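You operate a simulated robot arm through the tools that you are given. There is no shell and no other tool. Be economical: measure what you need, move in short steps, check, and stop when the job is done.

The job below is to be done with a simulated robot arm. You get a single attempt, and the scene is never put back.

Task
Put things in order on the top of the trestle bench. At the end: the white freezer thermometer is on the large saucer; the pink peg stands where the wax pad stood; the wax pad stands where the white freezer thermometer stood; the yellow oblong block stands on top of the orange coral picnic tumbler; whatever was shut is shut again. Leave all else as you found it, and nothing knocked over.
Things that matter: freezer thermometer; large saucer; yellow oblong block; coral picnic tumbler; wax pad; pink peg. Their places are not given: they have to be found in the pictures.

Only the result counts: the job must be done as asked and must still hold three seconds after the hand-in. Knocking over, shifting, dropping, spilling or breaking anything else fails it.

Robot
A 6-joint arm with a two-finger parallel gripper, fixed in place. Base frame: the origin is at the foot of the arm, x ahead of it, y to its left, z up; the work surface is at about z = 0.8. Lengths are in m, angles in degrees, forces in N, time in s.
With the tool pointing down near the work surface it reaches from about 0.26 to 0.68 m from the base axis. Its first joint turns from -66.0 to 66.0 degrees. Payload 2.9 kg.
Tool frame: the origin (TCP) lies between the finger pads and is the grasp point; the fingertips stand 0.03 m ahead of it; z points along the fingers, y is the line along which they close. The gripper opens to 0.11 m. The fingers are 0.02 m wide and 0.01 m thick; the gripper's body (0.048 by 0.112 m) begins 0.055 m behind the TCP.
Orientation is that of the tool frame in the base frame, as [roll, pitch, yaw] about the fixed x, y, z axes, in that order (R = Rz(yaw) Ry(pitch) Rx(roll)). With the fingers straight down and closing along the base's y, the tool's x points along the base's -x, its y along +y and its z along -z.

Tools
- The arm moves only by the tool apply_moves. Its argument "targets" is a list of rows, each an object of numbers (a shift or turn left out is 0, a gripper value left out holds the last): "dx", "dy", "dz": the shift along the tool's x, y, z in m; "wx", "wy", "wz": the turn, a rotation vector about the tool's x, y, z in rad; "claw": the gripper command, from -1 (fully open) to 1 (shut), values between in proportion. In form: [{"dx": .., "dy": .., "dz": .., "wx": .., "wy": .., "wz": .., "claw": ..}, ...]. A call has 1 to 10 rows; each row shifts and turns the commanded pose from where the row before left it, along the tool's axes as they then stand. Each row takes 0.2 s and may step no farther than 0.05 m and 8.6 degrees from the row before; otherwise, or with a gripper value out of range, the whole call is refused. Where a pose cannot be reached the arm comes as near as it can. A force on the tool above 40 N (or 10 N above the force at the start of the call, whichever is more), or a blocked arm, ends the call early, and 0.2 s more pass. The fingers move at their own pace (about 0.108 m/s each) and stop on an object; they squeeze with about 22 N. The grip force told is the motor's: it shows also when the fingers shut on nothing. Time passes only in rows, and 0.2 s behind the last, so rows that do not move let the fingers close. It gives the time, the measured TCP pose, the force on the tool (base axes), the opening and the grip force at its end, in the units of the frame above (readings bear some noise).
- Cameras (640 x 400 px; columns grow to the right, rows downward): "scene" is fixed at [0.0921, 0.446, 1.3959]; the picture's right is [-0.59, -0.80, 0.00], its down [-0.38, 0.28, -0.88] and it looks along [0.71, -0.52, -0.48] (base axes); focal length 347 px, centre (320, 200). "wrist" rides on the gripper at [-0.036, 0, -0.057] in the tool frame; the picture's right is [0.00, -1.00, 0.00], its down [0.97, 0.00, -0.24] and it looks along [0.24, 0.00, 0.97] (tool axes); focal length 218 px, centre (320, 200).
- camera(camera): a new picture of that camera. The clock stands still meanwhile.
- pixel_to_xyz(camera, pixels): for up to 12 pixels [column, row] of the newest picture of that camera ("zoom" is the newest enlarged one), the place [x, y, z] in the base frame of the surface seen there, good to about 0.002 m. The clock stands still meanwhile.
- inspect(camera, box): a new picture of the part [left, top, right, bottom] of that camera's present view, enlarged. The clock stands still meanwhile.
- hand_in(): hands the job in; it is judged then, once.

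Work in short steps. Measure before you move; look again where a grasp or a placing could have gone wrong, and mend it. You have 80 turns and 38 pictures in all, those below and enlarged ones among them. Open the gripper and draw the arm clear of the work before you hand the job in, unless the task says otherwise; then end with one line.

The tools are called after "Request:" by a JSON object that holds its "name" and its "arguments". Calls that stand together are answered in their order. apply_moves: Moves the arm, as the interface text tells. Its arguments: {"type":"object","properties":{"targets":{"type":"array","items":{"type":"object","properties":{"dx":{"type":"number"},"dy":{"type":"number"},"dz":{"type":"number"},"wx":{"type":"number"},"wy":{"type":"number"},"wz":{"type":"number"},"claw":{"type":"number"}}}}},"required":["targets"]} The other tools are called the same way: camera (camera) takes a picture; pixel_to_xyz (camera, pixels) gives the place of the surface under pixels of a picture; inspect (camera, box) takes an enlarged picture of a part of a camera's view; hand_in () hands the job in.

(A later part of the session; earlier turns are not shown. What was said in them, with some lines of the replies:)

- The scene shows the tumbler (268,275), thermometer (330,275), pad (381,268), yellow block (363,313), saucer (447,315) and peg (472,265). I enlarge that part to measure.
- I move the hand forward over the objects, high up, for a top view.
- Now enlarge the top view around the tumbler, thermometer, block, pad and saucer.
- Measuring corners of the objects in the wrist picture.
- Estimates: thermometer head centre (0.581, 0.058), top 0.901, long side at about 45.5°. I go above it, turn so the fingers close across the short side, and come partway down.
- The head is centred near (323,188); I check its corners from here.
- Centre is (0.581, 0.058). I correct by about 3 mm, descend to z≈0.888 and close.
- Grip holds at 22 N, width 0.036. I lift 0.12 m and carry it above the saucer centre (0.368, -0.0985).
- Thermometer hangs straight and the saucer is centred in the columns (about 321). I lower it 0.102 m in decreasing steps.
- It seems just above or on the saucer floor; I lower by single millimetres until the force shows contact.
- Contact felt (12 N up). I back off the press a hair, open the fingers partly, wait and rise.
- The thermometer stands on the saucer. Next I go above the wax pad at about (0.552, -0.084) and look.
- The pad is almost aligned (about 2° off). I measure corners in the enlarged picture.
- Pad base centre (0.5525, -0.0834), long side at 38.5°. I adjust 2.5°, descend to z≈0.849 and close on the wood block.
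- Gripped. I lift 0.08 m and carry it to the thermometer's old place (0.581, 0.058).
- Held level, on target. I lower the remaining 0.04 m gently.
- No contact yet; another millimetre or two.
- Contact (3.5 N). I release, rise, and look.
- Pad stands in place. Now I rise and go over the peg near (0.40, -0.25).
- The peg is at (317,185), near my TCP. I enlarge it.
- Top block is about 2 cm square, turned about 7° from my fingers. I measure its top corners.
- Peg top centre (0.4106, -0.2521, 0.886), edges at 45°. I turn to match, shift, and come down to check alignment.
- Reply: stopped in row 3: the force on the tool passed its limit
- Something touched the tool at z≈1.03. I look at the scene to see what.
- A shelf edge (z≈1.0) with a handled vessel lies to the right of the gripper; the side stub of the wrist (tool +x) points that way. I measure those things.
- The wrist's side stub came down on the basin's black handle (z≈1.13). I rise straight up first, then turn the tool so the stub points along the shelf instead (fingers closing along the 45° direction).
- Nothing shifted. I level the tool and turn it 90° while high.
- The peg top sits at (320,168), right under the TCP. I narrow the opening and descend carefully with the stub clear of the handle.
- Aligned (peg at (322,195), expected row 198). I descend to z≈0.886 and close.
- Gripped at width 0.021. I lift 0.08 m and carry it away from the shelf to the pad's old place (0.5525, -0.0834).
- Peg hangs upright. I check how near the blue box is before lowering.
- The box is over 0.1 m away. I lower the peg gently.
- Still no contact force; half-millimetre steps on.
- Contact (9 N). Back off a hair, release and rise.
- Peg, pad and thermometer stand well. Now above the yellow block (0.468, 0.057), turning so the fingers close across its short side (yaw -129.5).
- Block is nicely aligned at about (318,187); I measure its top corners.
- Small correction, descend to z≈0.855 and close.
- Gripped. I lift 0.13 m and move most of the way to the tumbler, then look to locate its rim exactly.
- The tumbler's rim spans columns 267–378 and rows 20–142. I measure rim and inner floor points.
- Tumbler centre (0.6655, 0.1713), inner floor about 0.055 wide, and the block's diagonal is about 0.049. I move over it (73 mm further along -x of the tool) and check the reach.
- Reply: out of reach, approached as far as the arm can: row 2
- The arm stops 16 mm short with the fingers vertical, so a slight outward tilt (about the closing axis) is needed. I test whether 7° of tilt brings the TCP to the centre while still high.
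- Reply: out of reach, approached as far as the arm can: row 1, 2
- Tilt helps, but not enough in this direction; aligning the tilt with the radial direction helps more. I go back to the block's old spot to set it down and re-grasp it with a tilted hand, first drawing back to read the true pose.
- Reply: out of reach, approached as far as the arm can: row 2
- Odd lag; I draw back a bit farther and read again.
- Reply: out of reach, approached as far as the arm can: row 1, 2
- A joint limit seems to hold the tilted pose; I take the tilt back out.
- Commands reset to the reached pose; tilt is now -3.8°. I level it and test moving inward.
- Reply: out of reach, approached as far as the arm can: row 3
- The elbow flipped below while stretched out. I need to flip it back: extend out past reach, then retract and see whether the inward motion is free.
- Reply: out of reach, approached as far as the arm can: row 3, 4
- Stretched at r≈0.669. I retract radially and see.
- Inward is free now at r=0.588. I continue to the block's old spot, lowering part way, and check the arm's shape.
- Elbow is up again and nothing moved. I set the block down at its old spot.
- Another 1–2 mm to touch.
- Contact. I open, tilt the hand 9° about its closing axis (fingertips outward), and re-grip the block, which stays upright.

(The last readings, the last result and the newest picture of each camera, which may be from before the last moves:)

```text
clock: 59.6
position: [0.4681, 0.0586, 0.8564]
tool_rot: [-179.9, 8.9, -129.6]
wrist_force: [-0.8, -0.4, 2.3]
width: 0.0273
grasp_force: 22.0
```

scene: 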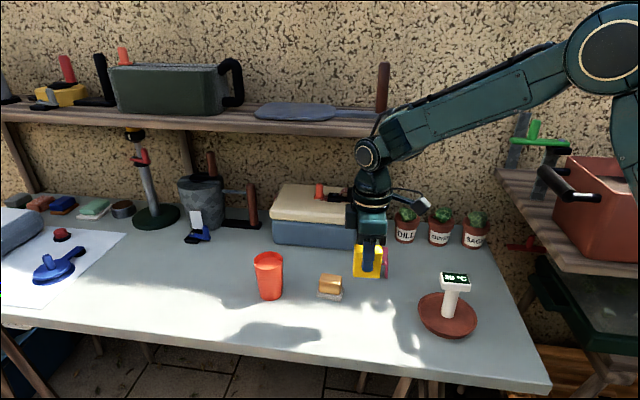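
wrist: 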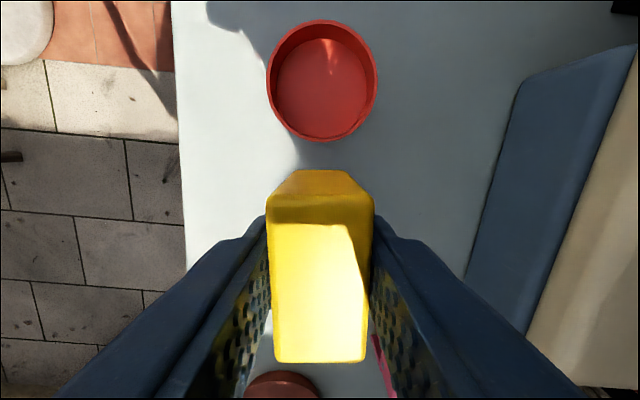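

Gripped with the hand tilted 8.9° and the block upright. I lift 0.13 m straight up and go to just short of the tumbler for a look.

Request:
{"name": "apply_moves", "arguments": {"targets": [{"dx": -0.0067, "dz": -0.0428}, {"dx": -0.0067, "dz": -0.0428}, {"dx": -0.0067, "dz": -0.0428}, {"dx": -0.0346, "dy": -0.0204, "dz": 0.00545}, {"dx": -0.0346, "dy": -0.0204, "dz": 0.00545}, {"dx": -0.0346, "dy": -0.0204, "dz": 0.00545}, {"dx": -0.0346, "dy": -0.0204, "dz": 0.00545}, {}]}}

Request:
{"name": "camera", "arguments": {"camera": "wrist"}}

```text
clock: 61.4
position: [0.6213, 0.115, 0.9872]
tool_rot: [-179.9, 8.9, -129.7]
wrist_force: [-0.2, 0.8, 0.0]
width: 0.0275
grasp_force: 21.9
```

```text
2 pictures are left
```

wrist: 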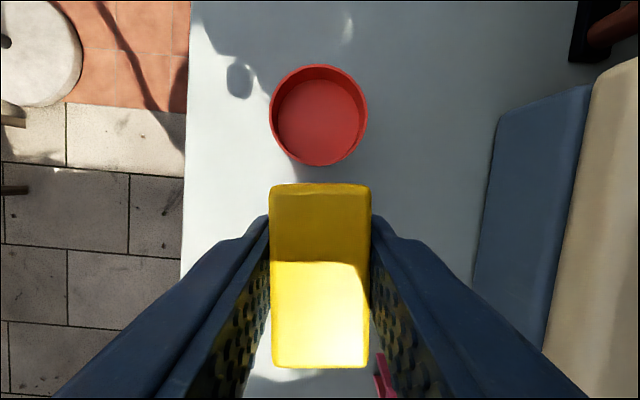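

I measure rim points and the block's top corners in the same picture, giving the relative shift directly.

Request:
{"name": "pixel_to_xyz", "arguments": {"camera": "wrist", "pixels": [[271.5, 115], [365.5, 115], [319, 66.5], [319, 164], [275, 200], [366, 200], [279, 362], [363, 362], [320, 188], [320, 364], [271.5, 280], [368, 280]]}}

```text
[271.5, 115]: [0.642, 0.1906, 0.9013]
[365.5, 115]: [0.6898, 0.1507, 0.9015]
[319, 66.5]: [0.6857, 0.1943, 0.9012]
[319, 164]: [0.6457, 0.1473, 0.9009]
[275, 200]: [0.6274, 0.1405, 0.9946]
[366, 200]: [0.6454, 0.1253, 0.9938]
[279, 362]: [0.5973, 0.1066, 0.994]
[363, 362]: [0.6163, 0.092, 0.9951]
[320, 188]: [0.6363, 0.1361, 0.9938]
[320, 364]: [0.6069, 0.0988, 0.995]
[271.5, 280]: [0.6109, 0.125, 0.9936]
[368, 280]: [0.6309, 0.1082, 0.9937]
```

Remaining shift is 69.6 mm along -x, essentially 0 in y. I move over the tumbler.

Request:
{"name": "apply_moves", "arguments": {"targets": [{"dx": -0.0229, "dz": 0.0036}, {"dx": -0.0229, "dz": 0.0036}, {"dx": -0.0229, "dy": 0.0003, "dz": 0.0036}, {}]}}

```text
clock: 62.4
position: [0.6632, 0.1641, 0.985]
tool_rot: [-179.6, 8.8, -129.7]
wrist_force: [0.3, 0.1, -0.7]
width: 0.0275
grasp_force: 21.7
out of reach, approached as far as the arm can: row 3
```

Just short by a few mm. I draw back to stay clear of the stretched pose and turn the hand about the vertical by -36° so that the tilt points radially (more reach).

Request:
{"name": "apply_moves", "arguments": {"targets": [{"dx": 0.0346, "dz": -0.0054}, {"dx": 0.0346, "dz": -0.0054}, {"dx": 0.0346, "dz": -0.0054}, {"wx": 0.0195, "wz": 0.1241}, {"wx": 0.0195, "wz": 0.1241}, {"wx": 0.0195, "wz": 0.1241}, {"wx": 0.0195, "wz": 0.1241}, {"wx": 0.0195, "wz": 0.1241}, {}]}}

```text
clock: 64.4
position: [0.6427, 0.0893, 0.9955]
tool_rot: [-179.9, 8.9, -165.8]
wrist_force: [-0.3, -0.7, -0.4]
width: 0.0276
grasp_force: 21.7
out of reach, approached as far as the arm can: row 2, 3, 5
```

The elbow went over again. I repeat the cure: extend past reach, then retract radially and check.

Request:
{"name": "apply_moves", "arguments": {"targets": [{"dx": -0.0296, "dz": 0.0047}, {"dx": -0.0296, "dz": 0.0047}, {"dx": -0.0296, "dz": 0.0047}, {}]}}

Request:
{"name": "apply_moves", "arguments": {"targets": [{"dx": 0.0395, "dz": -0.0062}, {"dx": 0.0395, "dz": -0.0062}, {"dx": 0.0395, "dz": -0.0062}, {}]}}

```text
clock: 65.4
position: [0.6922, 0.0991, 0.9935]
tool_rot: [-179.9, 9.0, -165.6]
wrist_force: [-0.5, -0.9, -1.2]
width: 0.0273
grasp_force: 21.6
out of reach, approached as far as the arm can: row 2, 3
```

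```text
clock: 66.4
position: [0.6409, 0.0795, 1.0048]
tool_rot: [-179.9, 8.9, -165.6]
wrist_force: [-0.5, 0.4, -1.0]
width: 0.0276
grasp_force: 21.7
out of reach, approached as far as the arm can: row 2, 3
```

Reach with this radial tilt is 0.699 — enough (0.687 needed). Still elbow-down; I try again with a single overshoot.

Request:
{"name": "apply_moves", "arguments": {"targets": [{"dx": -0.0345, "dz": 0.0055}, {"dx": -0.045, "dz": 0.0071}, {}]}}

Request:
{"name": "apply_moves", "arguments": {"targets": [{"dx": 0.0395, "dz": -0.0062}, {"dx": 0.0395, "dz": -0.0062}, {}]}}

```text
clock: 67.2
position: [0.6912, 0.092, 1.0038]
tool_rot: [-180.0, 9.0, -165.6]
wrist_force: [-0.5, -0.6, -0.4]
width: 0.0276
grasp_force: 22.8
out of reach, approached as far as the arm can: row 2
```

```text
clock: 68.0
position: [0.641, 0.073, 1.0116]
tool_rot: [-179.9, 9.0, -165.7]
wrist_force: [0.1, 0.1, -0.4]
width: 0.0277
grasp_force: 22.2
out of reach, approached as far as the arm can: row 2
```

Elbow-down range (r 0.64–0.70) still covers the tumbler (0.687), and the arm is clear of things, so I can place from here. I take a wrist picture now to get block and rim in one view.

Request:
{"name": "camera", "arguments": {"camera": "wrist"}}

```text
1 pictures are left
```

wrist: 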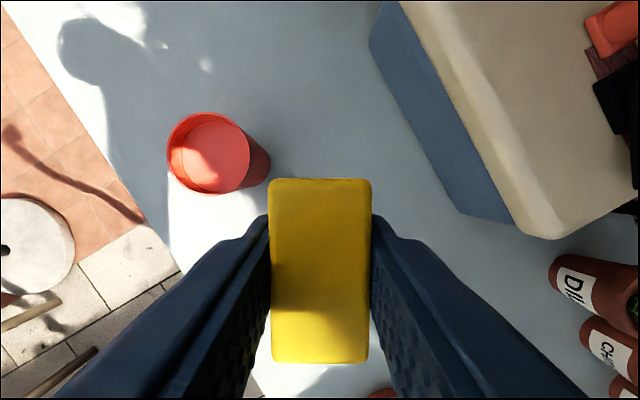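

Rim spans about (167–250, 112–194); block top spans (270–371, 180–364). Measuring both.

Request:
{"name": "pixel_to_xyz", "arguments": {"camera": "wrist", "pixels": [[168.5, 150], [248.5, 155], [208, 113.2], [209, 193], [320, 186], [320, 360], [273, 275], [368, 275], [276, 195], [365, 195], [279, 357], [362, 357]]}}

```text
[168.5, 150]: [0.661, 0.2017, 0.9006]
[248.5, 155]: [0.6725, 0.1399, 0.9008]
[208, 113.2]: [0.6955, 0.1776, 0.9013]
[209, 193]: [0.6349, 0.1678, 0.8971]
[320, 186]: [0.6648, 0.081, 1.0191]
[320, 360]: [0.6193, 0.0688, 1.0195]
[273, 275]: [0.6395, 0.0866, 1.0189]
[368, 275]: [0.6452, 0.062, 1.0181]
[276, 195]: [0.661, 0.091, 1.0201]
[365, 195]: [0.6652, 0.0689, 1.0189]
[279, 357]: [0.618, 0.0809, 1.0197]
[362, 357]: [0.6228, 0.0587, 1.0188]
```

Shift needed: a = -0.047, b = +0.0875. I move over the tumbler at this height.

Request:
{"name": "apply_moves", "arguments": {"targets": [{"dx": -0.0155, "dy": 0.02917, "dz": 0.00244}, {"dx": -0.0155, "dy": 0.02917, "dz": 0.00244}, {"dx": -0.0155, "dy": 0.02917, "dz": 0.00244}, {}, {}]}}

```text
clock: 69.2
position: [0.6629, 0.1695, 1.012]
tool_rot: [-179.8, 9.0, -165.7]
wrist_force: [0.0, 0.4, -0.7]
width: 0.0273
grasp_force: 21.8
```

Reached. I lower 0.048 m so the block's foot is just above the rim, and read the pose.

Request:
{"name": "apply_moves", "arguments": {"targets": [{"dx": 0.00373, "dz": 0.0237}, {"dx": 0.00373, "dz": 0.0237}, {}, {}]}}

Request:
{"name": "apply_moves", "arguments": {"targets": [{}]}}

Request:
{"name": "pixel_to_xyz", "arguments": {"camera": "scene", "pixels": [[268, 258]]}}

```text
clock: 70.2
position: [0.6635, 0.1695, 0.9648]
tool_rot: [179.7, 8.6, -165.7]
wrist_force: [-0.3, -0.3, -0.3]
width: 0.0273
grasp_force: 22.2
```

```text
clock: 70.6
position: [0.6641, 0.1691, 0.9643]
tool_rot: [179.7, 8.6, -165.6]
wrist_force: [-0.5, -0.8, -0.4]
width: 0.0275
grasp_force: 22.5
```

```text
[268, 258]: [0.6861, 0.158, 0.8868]
```

Position is good (about 2 mm of the centre). I lower in small steps, watching for contact at rim height (after ~6 mm) versus floor (~22 mm).

Request:
{"name": "apply_moves", "arguments": {"targets": [{"dx": 0.00062, "dz": 0.00395}, {"dx": 0.00062, "dz": 0.00395}, {}, {"dx": 0.00047, "dz": 0.00296}, {}]}}

```text
clock: 71.8
position: [0.6649, 0.169, 0.964]
tool_rot: [179.6, 8.5, -165.7]
wrist_force: [-1.1, -1.0, -1.7]
width: 0.0274
grasp_force: 21.6
out of reach, approached as far as the arm can: row 1, 2, 4
```

In the elbow-down branch it cannot go lower. I rise, overshoot the reach only slightly, then retract radially, to get the elbow over to the upper side.

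Request:
{"name": "apply_moves", "arguments": {"targets": [{"dx": -0.0047, "dz": -0.0296}, {"dx": -0.0089, "dz": 0.0014}, {"dx": -0.0079, "dz": 0.00125}, {}, {"dx": 0.0296, "dz": -0.0047}, {"dx": 0.0296, "dz": -0.0047}, {"dx": 0.0296, "dz": -0.0047}, {}]}}

```text
clock: 73.6
position: [0.6271, 0.1589, 1.0013]
tool_rot: [-179.9, 8.9, -165.6]
wrist_force: [-0.3, -0.1, -1.2]
width: 0.0275
grasp_force: 22.4
out of reach, approached as far as the arm can: row 3, 6, 7
```

Still down. I try again creeping to the limit in 1 mm steps, then retracting.

Request:
{"name": "apply_moves", "arguments": {"targets": [{"dx": -0.0445, "dz": 0.007}, {"dx": -0.004, "dz": 0.0006}, {"dx": -0.0015, "dz": 0.00023}, {"dx": -0.001, "dz": 0.00016}, {"dx": -0.001, "dz": 0.00016}, {"dx": -0.001, "dz": 0.00016}, {"dx": -0.001, "dz": 0.00016}, {"dx": 0.0296, "dz": -0.0047}, {"dx": 0.0296, "dz": -0.0047}, {}]}}

```text
clock: 75.8
position: [0.6349, 0.1579, 1.0014]
tool_rot: [-180.0, 9.0, -165.6]
wrist_force: [0.8, 0.3, -0.7]
width: 0.0273
grasp_force: 22.8
out of reach, approached as far as the arm can: row 8
```

Different behaviour this time (only row 8 refused). I test a further retraction.

Request:
{"name": "apply_moves", "arguments": {"targets": [{"dx": 0.0296, "dz": -0.0047}, {"dx": 0.0296, "dz": -0.0047}, {}]}}

```text
clock: 76.6
position: [0.6254, 0.1557, 1.0088]
tool_rot: [-179.9, 8.9, -165.8]
wrist_force: [0.9, -0.4, -1.4]
width: 0.0274
grasp_force: 22.1
out of reach, approached as far as the arm can: row 1, 2
```

Still down. The earlier success was with a vertical hand, so I repeat that recipe: level the hand, go to the same start (0.612, 0.008).

Request:
{"name": "apply_moves", "arguments": {"targets": [{"wy": 0.078}, {"wy": 0.077}, {"dx": 0.0124, "dy": -0.0348, "dz": 0.002}, {"dx": 0.0124, "dy": -0.0348, "dz": 0.002}, {"dx": 0.0124, "dy": -0.0348, "dz": 0.002}, {"dx": 0.0124, "dy": -0.0348, "dz": 0.002}, {}, {}]}}

```text
clock: 78.4
position: [0.6135, 0.0115, 0.9991]
tool_rot: [-179.9, 0.0, -165.8]
wrist_force: [-0.4, 0.4, -0.4]
width: 0.0274
grasp_force: 21.5
```

Start pose matched. Now the same outward moves followed by the radial retraction.

Request:
{"name": "apply_moves", "arguments": {"targets": [{"dx": -0.0322, "dy": 0.0236}, {"dx": -0.0363, "dy": 0.0266}, {"dx": -0.0264, "dy": 0.0317}, {"dx": -0.0242, "dy": 0.0177}, {}, {}, {"dx": 0.0399, "dy": 0.0022}, {"dx": 0.0399, "dy": 0.0022}, {}]}}

```text
clock: 80.4
position: [0.5816, 0.0865, 0.9968]
tool_rot: [-179.9, 0.2, -165.7]
wrist_force: [0.2, -1.1, -0.8]
width: 0.0275
grasp_force: 22.1
out of reach, approached as far as the arm can: row 3, 4
```

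Elbow is up again (free retraction to r=0.588). I tilt 8.9° here, well inside reach, and move over the tumbler.

Request:
{"name": "apply_moves", "arguments": {"targets": [{"wy": -0.08}, {"wy": -0.078}, {"dx": -0.0328, "dy": 0.0201, "dz": 0.0052}, {"dx": -0.0328, "dy": 0.0201, "dz": 0.0052}, {"dx": -0.0328, "dy": 0.0201, "dz": 0.0052}, {}, {}]}}

Request:
{"name": "apply_moves", "arguments": {"targets": [{}]}}

Request:
{"name": "apply_moves", "arguments": {"targets": [{}]}}

```text
clock: 82.0
position: [0.666, 0.1677, 0.9937]
tool_rot: [-179.9, 9.2, -165.8]
wrist_force: [0.3, 0.7, -0.6]
width: 0.0274
grasp_force: 22.0
```

```text
clock: 82.4
position: [0.6658, 0.168, 0.9941]
tool_rot: [-179.9, 9.2, -165.7]
wrist_force: [-0.3, -0.3, -0.9]
width: 0.0276
grasp_force: 21.6
```

```text
clock: 82.8
position: [0.6667, 0.1691, 0.9939]
tool_rot: [-179.9, 9.2, -165.8]
wrist_force: [-0.6, 0.8, -0.8]
width: 0.0275
grasp_force: 21.7
```

Small correction (+1 mm x, +1.2 mm y), then down to just above the rim.

Request:
{"name": "apply_moves", "arguments": {"targets": [{"dx": 0.001, "dy": 0.0012}, {"dx": 0.0025, "dz": 0.0158}, {"dx": 0.0025, "dz": 0.0158}, {}, {}]}}

Request:
{"name": "inspect", "arguments": {"camera": "scene", "box": [230, 195, 310, 310]}}

```text
clock: 84.0
position: [0.6634, 0.1693, 0.9632]
tool_rot: [-179.9, 9.2, -165.7]
wrist_force: [0.4, 0.0, -0.7]
width: 0.0279
grasp_force: 22.1
```

```text
3.48 times, centred on (270, 252) of scene
```

zoom: 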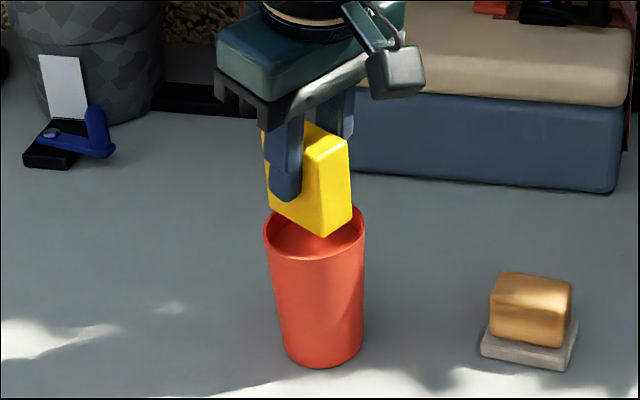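

Block is upright, just above the rim, perhaps ~3 mm left of centre in this view. I measure its lower corners and the rim.

Request:
{"name": "pixel_to_xyz", "arguments": {"camera": "zoom", "pixels": [[271, 200], [350, 203], [322, 233], [322, 160], [349, 145], [315, 258], [266, 232], [364, 232], [321, 225], [345, 205], [285, 212], [320, 153]]}}

```text
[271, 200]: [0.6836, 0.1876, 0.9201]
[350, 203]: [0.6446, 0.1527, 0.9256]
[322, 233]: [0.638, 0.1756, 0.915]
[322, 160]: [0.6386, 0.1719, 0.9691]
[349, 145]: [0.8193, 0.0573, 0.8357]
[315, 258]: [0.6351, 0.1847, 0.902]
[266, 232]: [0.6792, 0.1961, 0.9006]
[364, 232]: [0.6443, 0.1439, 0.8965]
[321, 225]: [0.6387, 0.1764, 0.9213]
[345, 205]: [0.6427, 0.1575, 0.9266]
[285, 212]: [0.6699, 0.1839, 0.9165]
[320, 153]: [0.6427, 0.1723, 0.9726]
```

Block centre (0.664, 0.170) against tumbler centre about (0.663–0.666, 0.1705): aligned within ~1–2 mm. I lower in 3 mm steps.

Request:
{"name": "apply_moves", "arguments": {"targets": [{"dx": 0.00047, "dz": 0.00296}, {"dx": 0.00047, "dz": 0.00296}, {"dx": 0.00047, "dz": 0.00296}, {"dx": 0.00047, "dz": 0.00296}, {}]}}

```text
clock: 85.2
position: [0.6636, 0.1686, 0.9554]
tool_rot: [-179.9, 9.5, -165.8]
wrist_force: [-2.8, -1.5, 18.0]
width: 0.0274
grasp_force: 22.1
```

Contact (18 N) at rim height: either a corner on the rim or the top is effectively closed there. I lift 5 mm, shift 1.8 mm outward and come down to the same height to tell.

Request:
{"name": "apply_moves", "arguments": {"targets": [{"dx": -0.00078, "dz": -0.0049}, {"dx": -0.0018, "dz": 0.0003}, {"dx": 0.00047, "dz": 0.00296}, {"dx": 0.0002, "dz": 0.0012}, {}]}}

```text
clock: 86.4
position: [0.6653, 0.1684, 0.9537]
tool_rot: [-179.9, 9.4, -165.7]
wrist_force: [-2.8, -1.6, 19.1]
width: 0.0273
grasp_force: 22.3
```

Same contact. One more test, shifted 2 mm sideways (+y).

Request:
{"name": "apply_moves", "arguments": {"targets": [{"dx": -0.00078, "dz": -0.0049}, {"dy": 0.002}, {"dx": 0.00047, "dz": 0.00296}, {"dx": 0.0003, "dz": 0.0019}, {}]}}

```text
clock: 87.6
position: [0.665, 0.1713, 0.9556]
tool_rot: [-179.9, 9.3, -165.7]
wrist_force: [-5.4, -0.3, 16.4]
width: 0.0274
grasp_force: 22.0
```

Contact height is the same in all three places, so the block rests on the tumbler's top; it is now best centred (0.665, 0.171). I ease the pressure, open gently and withdraw along the finger axis.

Request:
{"name": "apply_moves", "arguments": {"targets": [{"dx": -0.0001, "dz": -0.0008}, {}, {"claw": 0.3}, {}, {}, {}]}}

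```text
clock: 89.0
position: [0.6646, 0.17, 0.954]
tool_rot: [-180.0, 9.1, -165.7]
wrist_force: [-0.8, -0.2, 0.4]
width: 0.0388
grasp_force: 0.0
```

Released with no side force. I withdraw slowly along the fingers, then back inward.

Request:
{"name": "apply_moves", "arguments": {"targets": [{"dz": -0.015}, {"dz": -0.025}, {"dz": -0.03}, {"dx": 0.03, "dz": -0.03}, {"dx": 0.04, "dz": -0.01}, {"dx": 0.045}, {"dx": 0.045}, {"dx": 0.045}, {}]}}

Request:
{"name": "pixel_to_xyz", "arguments": {"camera": "scene", "pixels": [[268, 225], [268, 240], [262, 230], [268, 258], [277, 240]]}}

```text
clock: 91.0
position: [0.4529, 0.1181, 1.0317]
tool_rot: [-179.9, 9.2, -165.7]
wrist_force: [-0.7, -0.3, 0.1]
width: 0.0384
grasp_force: 0.1
```

```text
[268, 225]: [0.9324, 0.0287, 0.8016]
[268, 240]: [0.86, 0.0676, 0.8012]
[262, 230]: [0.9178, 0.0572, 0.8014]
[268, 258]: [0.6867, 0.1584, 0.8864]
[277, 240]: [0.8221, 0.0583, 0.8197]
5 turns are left
```

The arm withdrew freely without touching anything. I rise a little more, open the gripper, and let things settle.

Request:
{"name": "apply_moves", "arguments": {"targets": [{"dz": -0.04, "claw": -1}, {"dz": -0.04}, {}, {}]}}

```text
clock: 92.0
position: [0.4413, 0.1155, 1.1074]
tool_rot: [-179.9, 9.2, -165.7]
wrist_force: [0.0, -0.4, -0.2]
width: 0.11
grasp_force: 0.0
4 turns are left
```

All pieces are placed and the arm is clear, so I hand in.

Request:
{"name": "hand_in", "arguments": {}}

```text
The job is handed in.
```

I handed the job in with all four pieces placed, but I had no pictures left to check the yellow block after letting go of it on the tumbler. I felt it touch at rim height, and the gripper came away with no side force. The other three were seen standing in place: the thermometer on the saucer, the wax pad on the thermometer's old spot and the peg on the pad's old spot. Early on, the wrist touched the black handle of the basin on the side shelf. I saw nothing shifted there, and I didn't open anything.
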